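You operate a simulated robot arm through the tools that you are given. There is no shell and no other tool. Be economical: measure what you need, move in short steps, check, and stop when the job is done.

Carry out the task below with a simulated robot arm. There is one attempt and no reset: what you move stays moved.

TASK
Stand the tiny follower beside the purple follower. It goes on the side that lies toward x +0.0, y -1.0 (a direction in the base frame), with about 3 cm between them.

It is judged by the outcome, as a careful person would: the job done as asked, and still so three seconds after it is handed in. It fails if anything else is knocked over, pushed out of place, dropped, spilled or broken.

THE ROBOT
A 7-joint arm with a two-finger parallel gripper, fixed in place. Base frame: the origin is at the foot of the arm, x ahead of it, y to its left, z up; the work surface is at about z = 0.86. Lengths are in m, angles in rad, forces in N, time in s.
With the tool pointing down near the work surface it reaches from about 0.3 to 0.7 m from the base axis. Its first joint turns from -1.152 to 1.152 rad. Payload 1.57 kg.
Tool frame: the origin (TCP) lies between the finger pads and is the grasp point; the fingertips stand 0.03 m ahead of it; z points along the fingers, y is the line along which they close. The gripper opens to 0.11 m. The fingers are 0.024 m wide and 0.012 m thick; the gripper's body (0.048 by 0.112 m) begins 0.078 m behind the TCP.
Orientation is that of the tool frame in the base frame, as a unit quaternion [w, x, y, z]. With the fingers straight down and closing along the base's y, the tool's x points along the base's -x, its y along +y and its z along -z.

THE INTERFACE
- The arm moves only by the tool play_rows. Its argument "series" is a list that holds one entry, the list of rows, each a list of 7 numbers: the shift along the base's x, y, z in units of 100 mm (1.0 is 100 mm), then the turn, a rotation vector about the base's x, y, z in units of 90 degrees (1.0 is 90 degrees), then the finger opening in m, from 0 to 0.11. In form: [[[tx, ty, tz, wx, wy, wz, fingers], ...]]. A call has 1 to 12 rows; each row is the pose to reach, as a shift and turn from the pose commanded when the call began. A call with a number of a shift or a turn outside -1 to 1 is refused whole. A row lasts 0.2 s, in which the tool goes at most 0.05 m and 0.15 rad; a call with a longer step from one row to the next is refused whole, and so is a gripper value outside its range. A pose out of reach is approached as far as the arm can. The call stops where the force on the tool passes 40 N (or 10 N more than at its start, if that is more) or the arm is blocked; 0.2 s more then pass. The fingers move at their own pace (about 0.108 m/s each) and stop on an object; they squeeze with about 26 N. The grip force told is the motor's: it shows also when the fingers shut on nothing. Time passes only in rows, and 0.2 s behind the last, so rows that repeat a pose let the fingers close. It gives the time, the measured TCP pose, the force on the tool (base axes), the opening and the grip force at its end, in the units of the frame above (readings bear some noise).
- Cameras (640 x 400 px; columns grow to the right, rows downward): "scene" is fixed at [0.1724, -0.3973, 1.4133]; the picture's right is [0.71, -0.70, 0.00], its down [-0.35, -0.35, -0.87] and it looks along [0.61, 0.62, -0.49] (base axes); focal length 358 px, centre (320, 200). "wrist" rides on the gripper at [-0.036, 0, -0.08] in the tool frame; the picture's right is [0.00, -1.00, 0.00], its down [0.97, 0.00, -0.24] and it looks along [0.24, 0.00, 0.97] (tool axes); focal length 218 px, centre (320, 200).
- camera(camera): a new picture of that camera. No time passes.
- probe_pixels(camera, pixels): for up to 12 pixels [column, row] of the newest picture of that camera ("zoom" is the newest enlarged one), the place [x, y, z] in the base frame of the surface seen there, good to about 0.003 m. No time passes.
- zoom(camera, box): a new picture of the part [left, top, right, bottom] of that camera's present view, enlarged. No time passes.
- finish_job(): hands the job in; it is judged then, once.

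Work in short steps. Measure before you move; look again where a grasp or a placing could have gone wrong, and mend it. You have 60 turns and 22 pictures in all, the two below and enlarged ones among them. Open the gripper and draw the arm clear of the work before you hand the job in, unless the task says otherwise; then end with one line.

The tools are called after "Request:" as a command line: name --argument value ..., lists and objects as JSON in quotes. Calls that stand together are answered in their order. play_rows: Moves the arm, as the interface text tells. Its arguments: {"type":"object","properties":{"series":{"type":"array","items":{"type":"array","items":{"type":"array","items":{"type":"number"}}}}},"required":["series"]} The other tools are called the same way: camera (camera) takes a picture; probe_pixels (camera, pixels) gives the place of the surface under pixels of a picture; zoom (camera, box) takes an enlarged picture of a part of a camera's view; finish_job () hands the job in.

At the start:

```text
clock: 0.0
ee_pos: [0.3807, -0.0477, 1.2378]
orientation: [0.0, 0.0, 1.0, 0.0]
ft_force: [0.0, -0.8, -0.2]
width: 0.1099
gripper_force: 0.1
```

scene: 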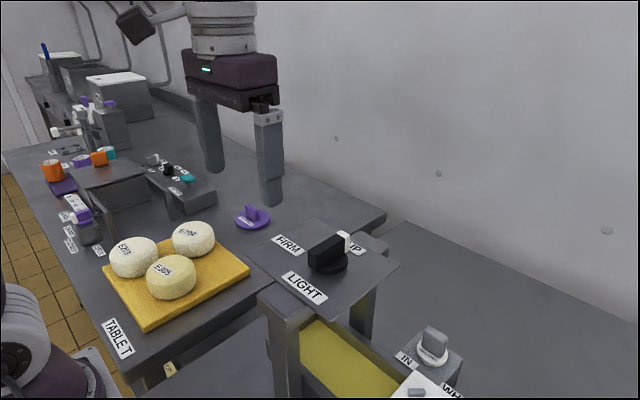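
wrist: 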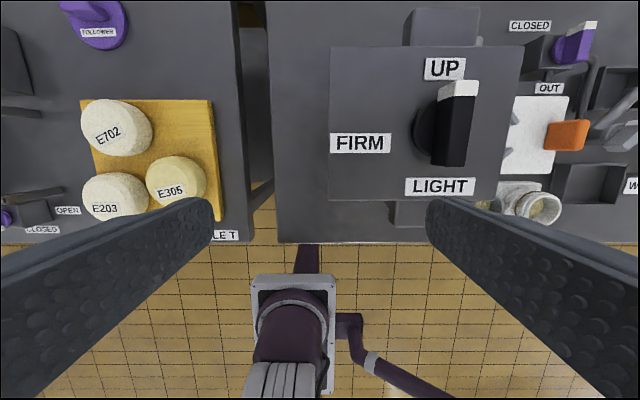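

The purple follower shows at scene (253,216). I need to find the tiny follower, so I zoom in on the left of the scene.

Request:
zoom --camera "scene" --box '[20, 80, 280, 260]'

Request:
zoom --camera "scene" --box '[240, 200, 500, 400]'

```text
2.22 times, centred on (150, 170) of scene
```

zoom: 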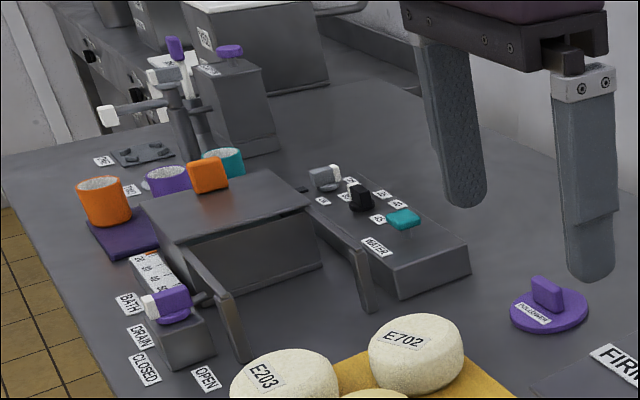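

```text
2.00 times, centred on (370, 300) of scene
```

zoom: 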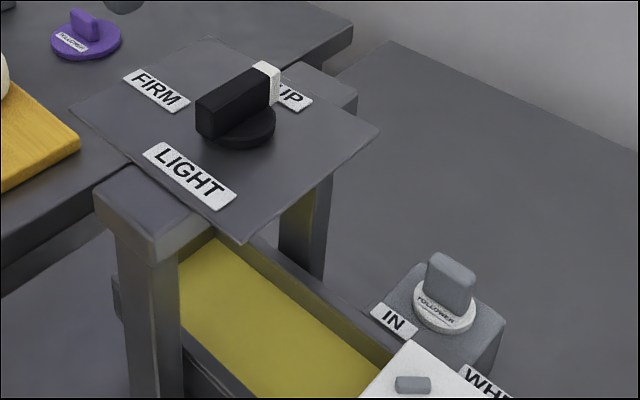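

There is a white "FOLLOWER" with a gray handle at zoom (445,300), standing on a block by "IN". I probe both followers.

Request:
probe_pixels --camera "zoom" --pixels '[[450, 262], [445, 285], [418, 310], [470, 320], [440, 328], [400, 290], [490, 325], [84, 15], [90, 27], [55, 45], [118, 38], [88, 58]]'

Request:
play_rows --series '[[[0, -0.4, 0, 0, 0, 0, 0.11], [0, -0.8, 0, 0, 0, 0, 0.11], [0.3, -1, 0, 0, 0, 0, 0.11], [0.6, -1, 0, 0, 0, 0, 0.11]]]'

Request:
camera --camera "wrist"

```text
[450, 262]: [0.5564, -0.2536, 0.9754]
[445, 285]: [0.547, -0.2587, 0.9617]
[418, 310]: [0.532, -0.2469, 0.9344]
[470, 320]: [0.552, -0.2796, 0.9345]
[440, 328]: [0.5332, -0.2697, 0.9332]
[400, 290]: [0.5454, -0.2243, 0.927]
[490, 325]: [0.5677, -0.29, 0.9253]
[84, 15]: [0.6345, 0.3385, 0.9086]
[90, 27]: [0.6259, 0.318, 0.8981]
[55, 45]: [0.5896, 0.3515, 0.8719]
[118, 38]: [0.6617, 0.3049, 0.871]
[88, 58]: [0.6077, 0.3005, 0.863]
```

```text
clock: 1.0
ee_pos: [0.4398, -0.1489, 1.236]
orientation: [0.0, 0.0, 1.0, 0.0]
ft_force: [0.5, 0.6, -0.1]
width: 0.1099
gripper_force: 0.1
```

```text
17 pictures are left
```

wrist: 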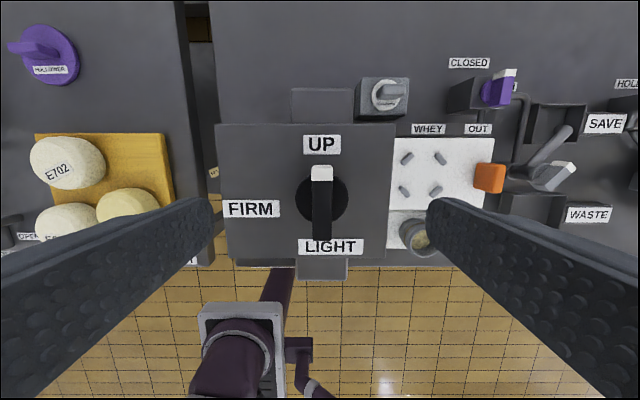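

The white follower at wrist (388,95) is much smaller than the purple one. I zoom in on it, and on the right side for any other candidates.

Request:
zoom --camera "wrist" --box '[330, 50, 450, 125]'

Request:
probe_pixels --camera "wrist" --pixels '[[373, 95], [404, 95], [388, 80], [388, 110], [385, 90], [400, 90], [76, 50], [8, 50], [45, 85], [45, 27], [60, 50], [358, 113]]'

Request:
play_rows --series '[[[0, -0.4, 0, 0, 0, 0, 0.11], [0.2, -0.8, 0, 0, 0, 0, 0.11], [0.3, -1, 0, 0, 0, 0, 0.11]]]'

Request:
camera --camera "wrist"

```text
5.33 times, centred on (390, 88) of wrist
```

zoom: 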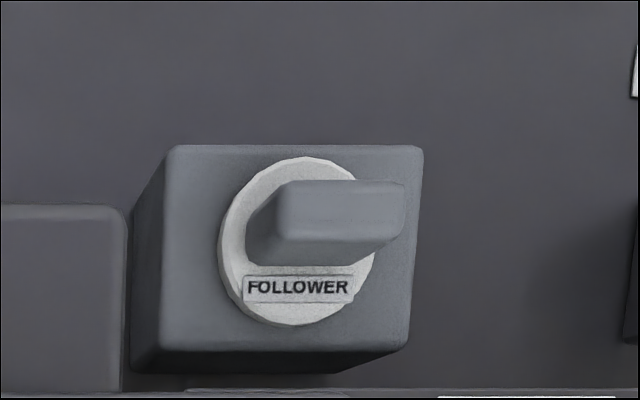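

```text
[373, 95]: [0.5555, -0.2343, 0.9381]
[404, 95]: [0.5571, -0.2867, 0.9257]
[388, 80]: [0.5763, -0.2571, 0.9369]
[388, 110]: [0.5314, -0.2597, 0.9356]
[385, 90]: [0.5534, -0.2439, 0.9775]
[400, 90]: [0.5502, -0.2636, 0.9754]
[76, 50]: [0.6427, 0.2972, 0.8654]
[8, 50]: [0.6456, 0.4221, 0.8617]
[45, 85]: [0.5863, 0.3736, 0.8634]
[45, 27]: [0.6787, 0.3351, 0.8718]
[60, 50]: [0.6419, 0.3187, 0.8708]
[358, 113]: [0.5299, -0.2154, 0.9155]
```

```text
clock: 1.8
ee_pos: [0.4693, -0.2488, 1.2372]
orientation: [0.0, 0.0, 1.0, 0.0]
ft_force: [0.1, -0.3, -0.3]
width: 0.1102
gripper_force: 0.0
```

```text
15 pictures are left
```

wrist: 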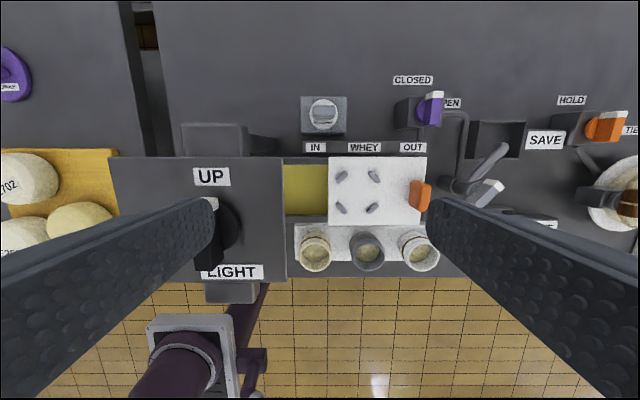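

The white follower is now well in view at wrist (323,114). I zoom for the handle's dimensions, and zoom the scene around the target area.

Request:
zoom --camera "wrist" --box '[283, 90, 363, 140]'

```text
8.00 times, centred on (323, 115) of wrist
```

zoom: 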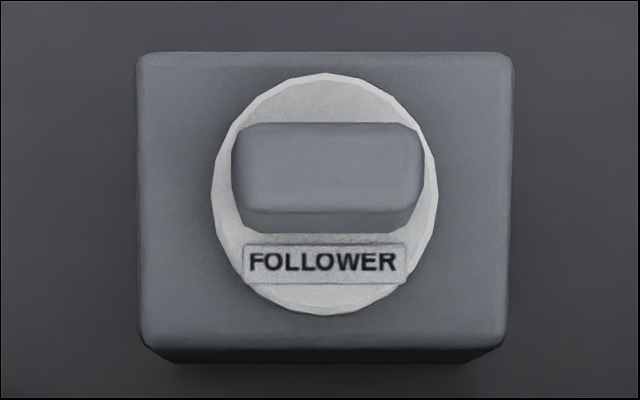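

Request:
probe_pixels --camera "zoom" --pixels '[[245, 165], [410, 165], [327, 132], [327, 200], [327, 80], [327, 300], [220, 200], [430, 200], [180, 200], [320, 380], [170, 80], [490, 330]]'

Request:
zoom --camera "scene" --box '[200, 140, 440, 290]'

```text
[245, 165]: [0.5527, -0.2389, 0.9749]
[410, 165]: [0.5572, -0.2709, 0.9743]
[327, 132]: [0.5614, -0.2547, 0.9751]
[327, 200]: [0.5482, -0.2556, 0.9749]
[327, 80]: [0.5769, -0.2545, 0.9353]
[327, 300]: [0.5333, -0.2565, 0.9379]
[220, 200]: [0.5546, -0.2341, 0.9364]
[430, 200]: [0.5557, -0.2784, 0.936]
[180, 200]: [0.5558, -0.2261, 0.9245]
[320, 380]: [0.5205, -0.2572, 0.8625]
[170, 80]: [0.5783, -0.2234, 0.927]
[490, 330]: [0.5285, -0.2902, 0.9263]
```

```text
2.67 times, centred on (320, 215) of scene
```

zoom: 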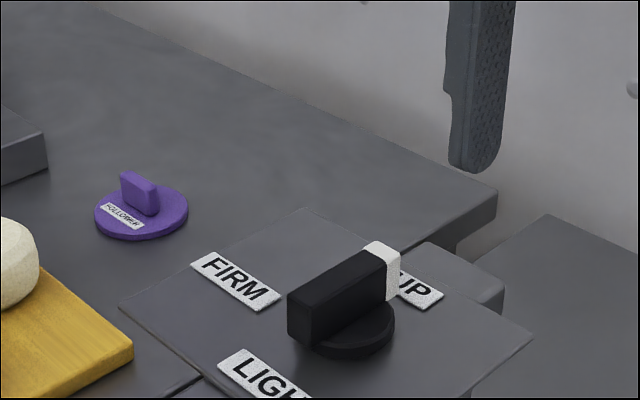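

Tiny follower: centre (0.555,-0.256), disc radius ≈0.023, bottom z 0.926, handle top 0.975. I probe the purple disc (zoom (142,212)), the table edge and the FIRM plate.

Request:
probe_pixels --camera "zoom" --pixels '[[97, 211], [185, 205], [165, 187], [140, 236], [175, 225], [110, 228], [240, 195], [195, 240], [490, 192], [450, 235], [310, 210], [122, 305]]'

Request:
probe_pixels --camera "wrist" --pixels '[[28, 77], [26, 95], [128, 80], [105, 70], [75, 90], [112, 160], [150, 125], [200, 235], [211, 203], [136, 40], [124, 10], [60, 70]]'

```text
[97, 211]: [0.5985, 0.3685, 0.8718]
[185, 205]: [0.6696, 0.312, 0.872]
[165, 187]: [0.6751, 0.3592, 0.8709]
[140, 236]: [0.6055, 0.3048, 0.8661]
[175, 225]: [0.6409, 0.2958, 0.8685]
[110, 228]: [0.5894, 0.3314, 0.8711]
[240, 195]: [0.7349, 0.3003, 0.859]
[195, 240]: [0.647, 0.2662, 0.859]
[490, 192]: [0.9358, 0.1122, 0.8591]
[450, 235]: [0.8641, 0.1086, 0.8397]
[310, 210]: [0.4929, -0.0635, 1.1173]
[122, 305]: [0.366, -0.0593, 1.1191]
```

```text
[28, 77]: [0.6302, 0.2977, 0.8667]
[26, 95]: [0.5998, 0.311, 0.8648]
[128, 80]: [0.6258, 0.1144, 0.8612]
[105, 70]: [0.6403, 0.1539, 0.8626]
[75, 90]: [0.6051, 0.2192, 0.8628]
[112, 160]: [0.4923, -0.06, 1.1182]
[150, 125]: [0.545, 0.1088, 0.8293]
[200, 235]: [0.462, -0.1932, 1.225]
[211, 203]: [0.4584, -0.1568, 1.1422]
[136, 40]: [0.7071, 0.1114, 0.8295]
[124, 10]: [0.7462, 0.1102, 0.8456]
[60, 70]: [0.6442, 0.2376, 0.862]
```

Purple disc: centre ≈(0.634,0.339), radius ≈0.045, so the target centre is ≈(0.634,0.240) on table z≈0.860. The press plate (z 1.118) ends at x≈0.493. I move above the tiny follower with the gripper at 0.075 and start down.

Request:
play_rows --series '[[[0.42, -0.04, 0, 0, 0, 0, 0.075], [0.84, -0.08, 0, 0, 0, 0, 0.075], [0.84, -0.08, -0.4, 0, 0, 0, 0.075], [0.84, -0.08, -0.8, 0, 0, 0, 0.075], [0.84, -0.08, -1, 0, 0, 0, 0.075]]]'

Request:
play_rows --series '[[[0, 0, -0.4, 0, 0, 0, 0.075], [0, 0, -0.8, 0, 0, 0, 0.075], [0, 0, -1, 0, 0, 0, 0.075]]]'

Request:
camera --camera "wrist"

```text
clock: 3.0
ee_pos: [0.557, -0.255, 1.135]
orientation: [0.001, 0.0, 1.0, 0.0]
ft_force: [0.1, 0.1, -0.5]
width: 0.0753
gripper_force: 0.0
out of reach, approached as far as the arm can: row 1, 2, 3
```

```text
clock: 3.8
ee_pos: [0.554, -0.2543, 1.0357]
orientation: [0.0, -0.001, 1.0, 0.0]
ft_force: [-0.4, 0.4, -0.3]
width: 0.0751
gripper_force: 0.0
```

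```text
12 pictures are left
```

wrist: 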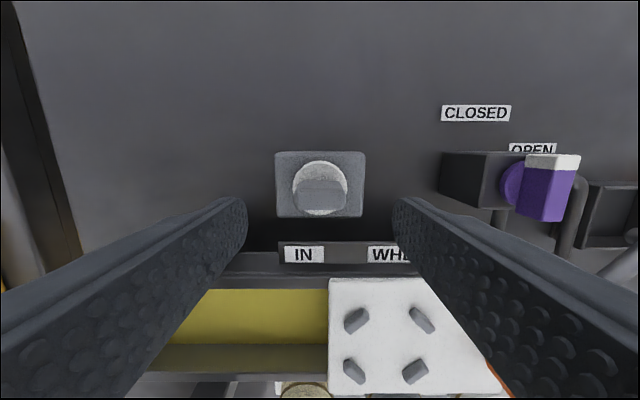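

Centred on the follower (column 320). I descend to TCP z≈0.972, then close.

Request:
play_rows --series '[[[0, 0, -0.3, 0, 0, 0, 0.075], [0, 0, -0.5, 0, 0, 0, 0.075], [0, 0, -0.655, 0, 0, 0, 0.075], [0, 0, -0.655, 0, 0, 0, 0.075]]]'

Request:
zoom --camera "scene" --box '[340, 200, 600, 400]'

```text
clock: 4.8
ee_pos: [0.5551, -0.2548, 0.9717]
orientation: [0.0, 0.0, 1.0, 0.0]
ft_force: [-0.9, 1.3, 0.1]
width: 0.075
gripper_force: 0.0
```

```text
2.00 times, centred on (470, 300) of scene
```

zoom: 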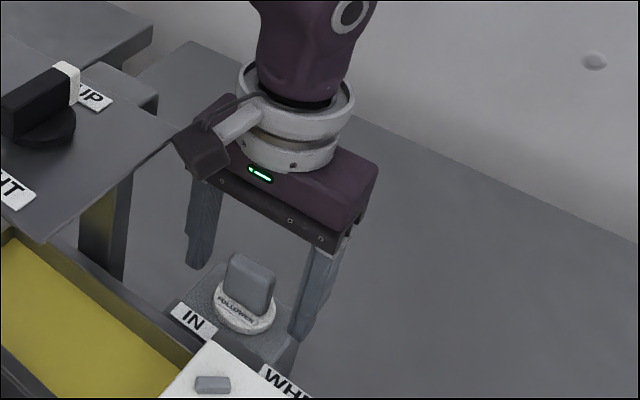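

The fingers straddle the handle cleanly. I close.

Request:
play_rows --series '[[[0, 0, 0, 0, 0, 0, 0.03], [0, 0, 0, 0, 0, 0, 0.02], [0, 0, 0, 0, 0, 0, 0.02], [0, 0, 0, 0, 0, 0, 0.02]]]'

Request:
play_rows --series '[[[0, 0, 0.2, 0, 0, 0, 0.02], [0, 0, 0.5, 0, 0, 0, 0.02], [0, 0, 0.9, 0, 0, 0, 0.02], [0, 0, 1, 0, 0, 0, 0.02]]]'

Request:
camera --camera "scene"

```text
clock: 5.8
ee_pos: [0.554, -0.2558, 0.9718]
orientation: [0.0, 0.0, 1.0, 0.0]
ft_force: [-0.7, -0.7, 0.5]
width: 0.0351
gripper_force: 26.0
```

```text
clock: 6.8
ee_pos: [0.5516, -0.2563, 1.0726]
orientation: [0.0, 0.0, 1.0, 0.0]
ft_force: [0.6, -0.2, -1.1]
width: 0.0353
gripper_force: 26.4
```

```text
10 pictures are left
```

scene: 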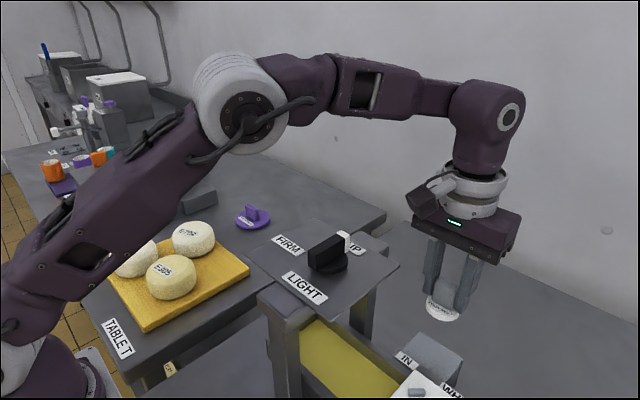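

The follower is held (width 0.035). Before crossing, I probe the press's top, its rear post and the box hanging on the wrist at (428,203).

Request:
probe_pixels --camera "scene" --pixels '[[430, 205], [425, 218], [415, 200], [345, 235], [343, 250], [400, 263], [380, 245], [375, 240], [372, 320], [355, 248], [313, 250], [430, 340]]'

```text
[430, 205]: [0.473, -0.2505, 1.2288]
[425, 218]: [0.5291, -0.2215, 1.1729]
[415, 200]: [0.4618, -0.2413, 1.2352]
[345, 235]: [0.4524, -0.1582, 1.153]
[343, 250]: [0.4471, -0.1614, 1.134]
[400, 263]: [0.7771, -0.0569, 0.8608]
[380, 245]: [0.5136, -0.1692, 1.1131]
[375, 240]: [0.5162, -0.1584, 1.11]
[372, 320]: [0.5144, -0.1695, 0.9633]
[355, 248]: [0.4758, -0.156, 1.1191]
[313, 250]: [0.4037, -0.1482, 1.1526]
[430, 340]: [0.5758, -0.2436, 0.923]
```

The press tops out at z≈1.155 (x<0.48) and its rear post at 1.11 (x<0.53). At x≈0.61, z≈1.04, the hand and its box clear both. I move out in x, then sweep toward +y.

Request:
play_rows --series '[[[0.28, 0, -0.15, 0, 0, 0, 0.02], [0.55, 0, -0.3, 0, 0, 0, 0.02], [0.55, 0.35, -0.3, 0, 0, 0, 0.02], [0.55, 0.7, -0.3, 0, 0, 0, 0.02], [0.55, 1, -0.3, 0, 0, 0, 0.02]]]'

Request:
play_rows --series '[[[0, 0.35, 0, 0, 0, 0, 0.02], [0, 0.7, 0, 0, 0, 0, 0.02], [0, 1, 0, 0, 0, 0, 0.02]]]'

Request:
play_rows --series '[[[0, 0.35, 0, 0, 0, 0, 0.02], [0, 0.7, 0, 0, 0, 0, 0.02], [0, 1, 0, 0, 0, 0, 0.02]]]'

Request:
play_rows --series '[[[0, 0.35, 0, 0, 0, 0, 0.02], [0, 0.7, 0, 0, 0, 0, 0.02], [0, 1, 0, 0, 0, 0, 0.02]]]'

```text
clock: 8.0
ee_pos: [0.6101, -0.1564, 1.0385]
orientation: [-0.001, 0.001, 1.0, 0.0]
ft_force: [-0.2, -0.2, -0.9]
width: 0.0351
gripper_force: 26.4
```

```text
clock: 8.8
ee_pos: [0.6092, -0.0518, 1.0415]
orientation: [0.0, -0.001, 1.0, 0.0]
ft_force: [-1.2, 0.9, -0.2]
width: 0.0351
gripper_force: 26.0
```

```text
clock: 9.6
ee_pos: [0.6087, 0.046, 1.0423]
orientation: [0.0, 0.0, 1.0, 0.0]
ft_force: [0.4, -0.2, -0.4]
width: 0.0352
gripper_force: 26.2
```

```text
clock: 10.4
ee_pos: [0.6072, 0.1436, 1.0403]
orientation: [0.0, 0.0, 1.0, 0.001]
ft_force: [-0.3, 0.4, -0.4]
width: 0.0354
gripper_force: 26.0
```

Now at (0.609,0.144,1.04). I move over the target (0.634,0.240), lower to z≈0.95, and look.

Request:
play_rows --series '[[[0.1, 0.35, -0.1, 0, 0, 0, 0.02], [0.2, 0.7, -0.2, 0, 0, 0, 0.02], [0.25, 0.96, -0.4, 0, 0, 0, 0.02], [0.25, 0.96, -0.7, 0, 0, 0, 0.02], [0.25, 0.96, -0.92, 0, 0, 0, 0.02]]]'

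Request:
camera --camera "wrist"

Request:
zoom --camera "scene" --box '[200, 140, 360, 240]'

```text
clock: 11.6
ee_pos: [0.6329, 0.2385, 0.9491]
orientation: [0.0, 0.0, 1.0, 0.001]
ft_force: [-0.7, -1.1, -0.3]
width: 0.0352
gripper_force: 25.9
```

```text
9 pictures are left
```

wrist: 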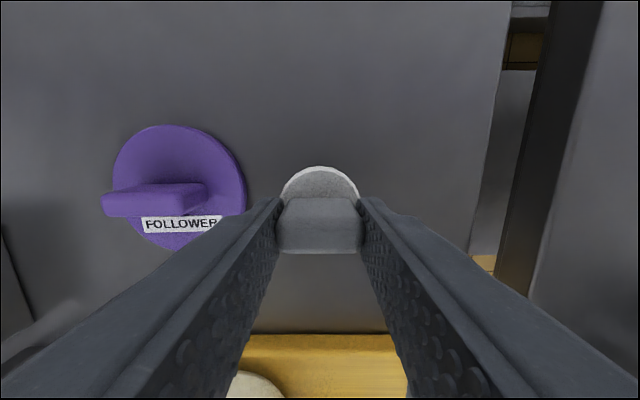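

```text
4.00 times, centred on (280, 190) of scene
```

zoom: 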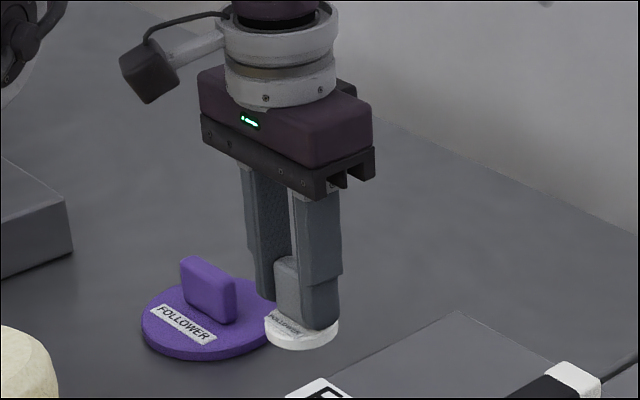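

Clear. I probe the purple disc's outline again in this nearer view to fix the target.

Request:
probe_pixels --camera "wrist" --pixels '[[244, 190], [238, 165], [215, 140], [180, 127], [145, 135], [116, 165], [170, 246], [140, 240], [240, 208], [290, 180], [352, 182], [320, 169]]'

```text
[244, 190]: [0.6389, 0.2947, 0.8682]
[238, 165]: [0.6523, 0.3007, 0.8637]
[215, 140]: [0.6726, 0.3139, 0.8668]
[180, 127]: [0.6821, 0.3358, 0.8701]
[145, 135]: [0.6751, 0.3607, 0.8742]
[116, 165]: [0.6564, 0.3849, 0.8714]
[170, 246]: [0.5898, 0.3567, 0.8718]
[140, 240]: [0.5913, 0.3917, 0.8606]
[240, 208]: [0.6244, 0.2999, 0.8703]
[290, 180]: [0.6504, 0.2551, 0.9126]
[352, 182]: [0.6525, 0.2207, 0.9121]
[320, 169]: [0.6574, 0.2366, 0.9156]
```

Purple's near edge is at y≈0.294 and the tiny disc's edge would be at ≈0.262, so I shift 2 mm toward +y and lower about 43 mm.

Request:
play_rows --series '[[[0.01, 0.02, -0.15, 0, 0, 0, 0.02], [0.01, 0.02, -0.3, 0, 0, 0, 0.02], [0.01, 0.02, -0.38, 0, 0, 0, 0.02], [0.01, 0.02, -0.42, 0, 0, 0, 0.02], [0.01, 0.02, -0.43, 0, 0, 0, 0.02]]]'

Request:
zoom --camera "scene" --box '[220, 180, 316, 240]'

```text
clock: 12.8
ee_pos: [0.6352, 0.2413, 0.9065]
orientation: [0.0, 0.0, 1.0, 0.0]
ft_force: [0.2, -0.8, -0.8]
width: 0.0351
gripper_force: 25.8
```

```text
6.67 times, centred on (268, 210) of scene
```

zoom: 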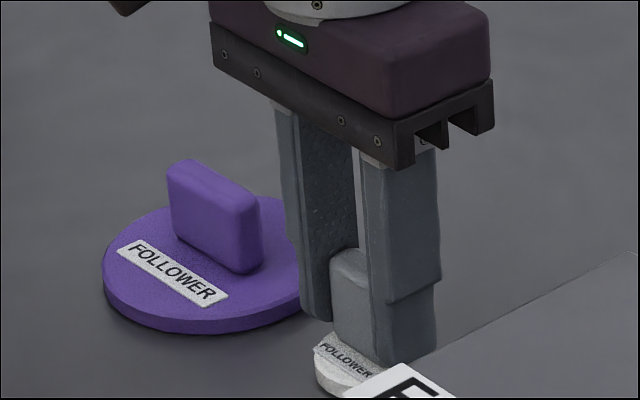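

No contact force yet; I creep down in 1 mm steps to feel the table.

Request:
play_rows --series '[[[0, 0, -0.01, 0, 0, 0, 0.02], [0, 0, -0.01, 0, 0, 0, 0.02]]]'

Request:
play_rows --series '[[[0, 0, -0.01, 0, 0, 0, 0.02], [0, 0, -0.01, 0, 0, 0, 0.02]]]'

```text
clock: 13.4
ee_pos: [0.6349, 0.2418, 0.9066]
orientation: [0.001, 0.0, 1.0, -0.001]
ft_force: [-2.2, 2.0, 8.8]
width: 0.0353
gripper_force: 25.8
```

```text
clock: 14.0
ee_pos: [0.6358, 0.2419, 0.9058]
orientation: [0.001, 0.0, 1.0, 0.0]
ft_force: [-4.9, 0.7, 22.2]
width: 0.0354
gripper_force: 26.1
```

The follower is on the table (22 N). I ease off 1.5 mm, open to 0.06 and rise.

Request:
play_rows --series '[[[0, 0, 0.015, 0, 0, 0, 0.02], [0, 0, 0.015, 0, 0, 0, 0.045], [0, 0, 0.015, 0, 0, 0, 0.055], [0, 0, 0.015, 0, 0, 0, 0.055], [0, 0, 0.2, 0, 0, 0, 0.055], [0, 0, 0.5, 0, 0, 0, 0.055], [0, 0, 0.9, 0, 0, 0, 0.055]]]'

Request:
play_rows --series '[[[-0.3, 0, 0.3, 0, 0, 0, 0.055], [-0.7, 0, 0.7, 0, 0, 0, 0.055], [-0.7, 0, 1, 0, 0, 0, 0.055]]]'

Request:
camera --camera "wrist"

Request:
camera --camera "scene"

```text
clock: 15.6
ee_pos: [0.6314, 0.2443, 0.9947]
orientation: [0.0, 0.0, 1.0, -0.001]
ft_force: [0.3, 0.9, -0.6]
width: 0.0549
gripper_force: 0.0
```

```text
refused: row 2 steps farther than a row can; nothing moved
```

```text
6 pictures are left
```

wrist: 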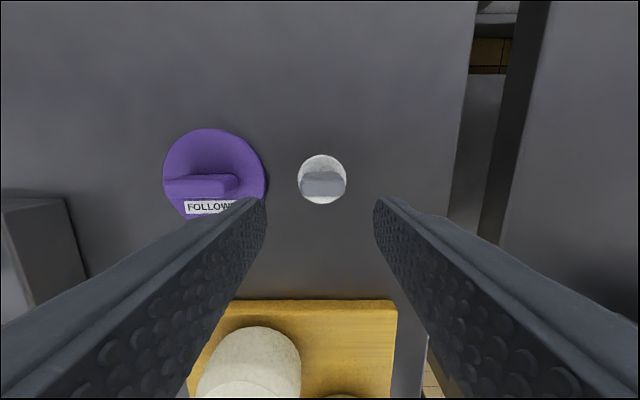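

```text
5 pictures are left
```

scene: 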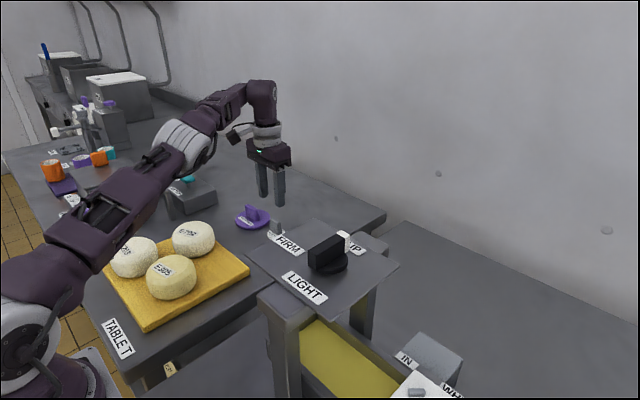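

The tiny follower stands at wrist (322,180), beside the purple one. I measure the gap and draw the arm up.

Request:
probe_pixels --camera "wrist" --pixels '[[300, 177], [345, 177], [322, 157], [322, 201], [263, 178], [260, 165], [213, 131], [168, 165]]'

Request:
play_rows --series '[[[-0.2, 0, 0.35, 0, 0, 0, 0.055], [-0.4, 0, 0.7, 0, 0, 0, 0.08], [-0.6, 0, 1, 0, 0, 0, 0.11], [-0.6, 0, 1, 0, 0, 0, 0.11]]]'

Request:
camera --camera "wrist"

```text
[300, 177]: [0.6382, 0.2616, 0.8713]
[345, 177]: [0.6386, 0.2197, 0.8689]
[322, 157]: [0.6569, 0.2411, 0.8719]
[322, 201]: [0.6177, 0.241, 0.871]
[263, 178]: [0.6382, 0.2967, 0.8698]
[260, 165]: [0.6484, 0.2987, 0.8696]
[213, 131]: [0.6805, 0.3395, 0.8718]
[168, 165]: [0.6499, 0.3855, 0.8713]
```

```text
clock: 16.6
ee_pos: [0.5716, 0.2432, 1.0958]
orientation: [0.0, -0.001, 1.0, 0.0]
ft_force: [0.3, 0.0, -0.1]
width: 0.11
gripper_force: 0.1
```

```text
4 pictures are left
```

wrist: 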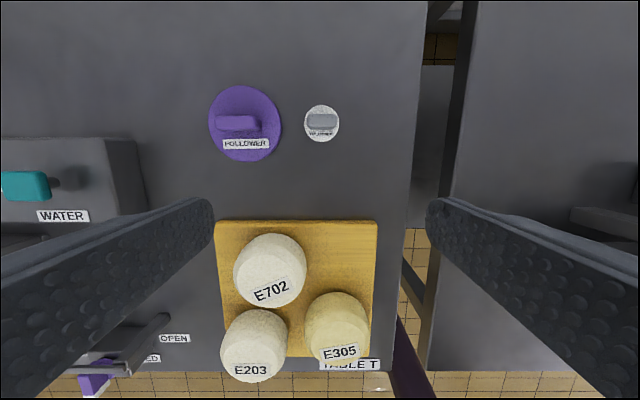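

The tiny follower stands upright, aligned in x with the purple one, with a gap of about 3 cm. The gripper is open and clear, so I hand in.

Request:
finish_job

```text
The job is handed in.
```

The tiny follower now stands upright on the −y side of the purple follower, about 3 cm from it. Nothing else was moved, and the arm is open and clear.
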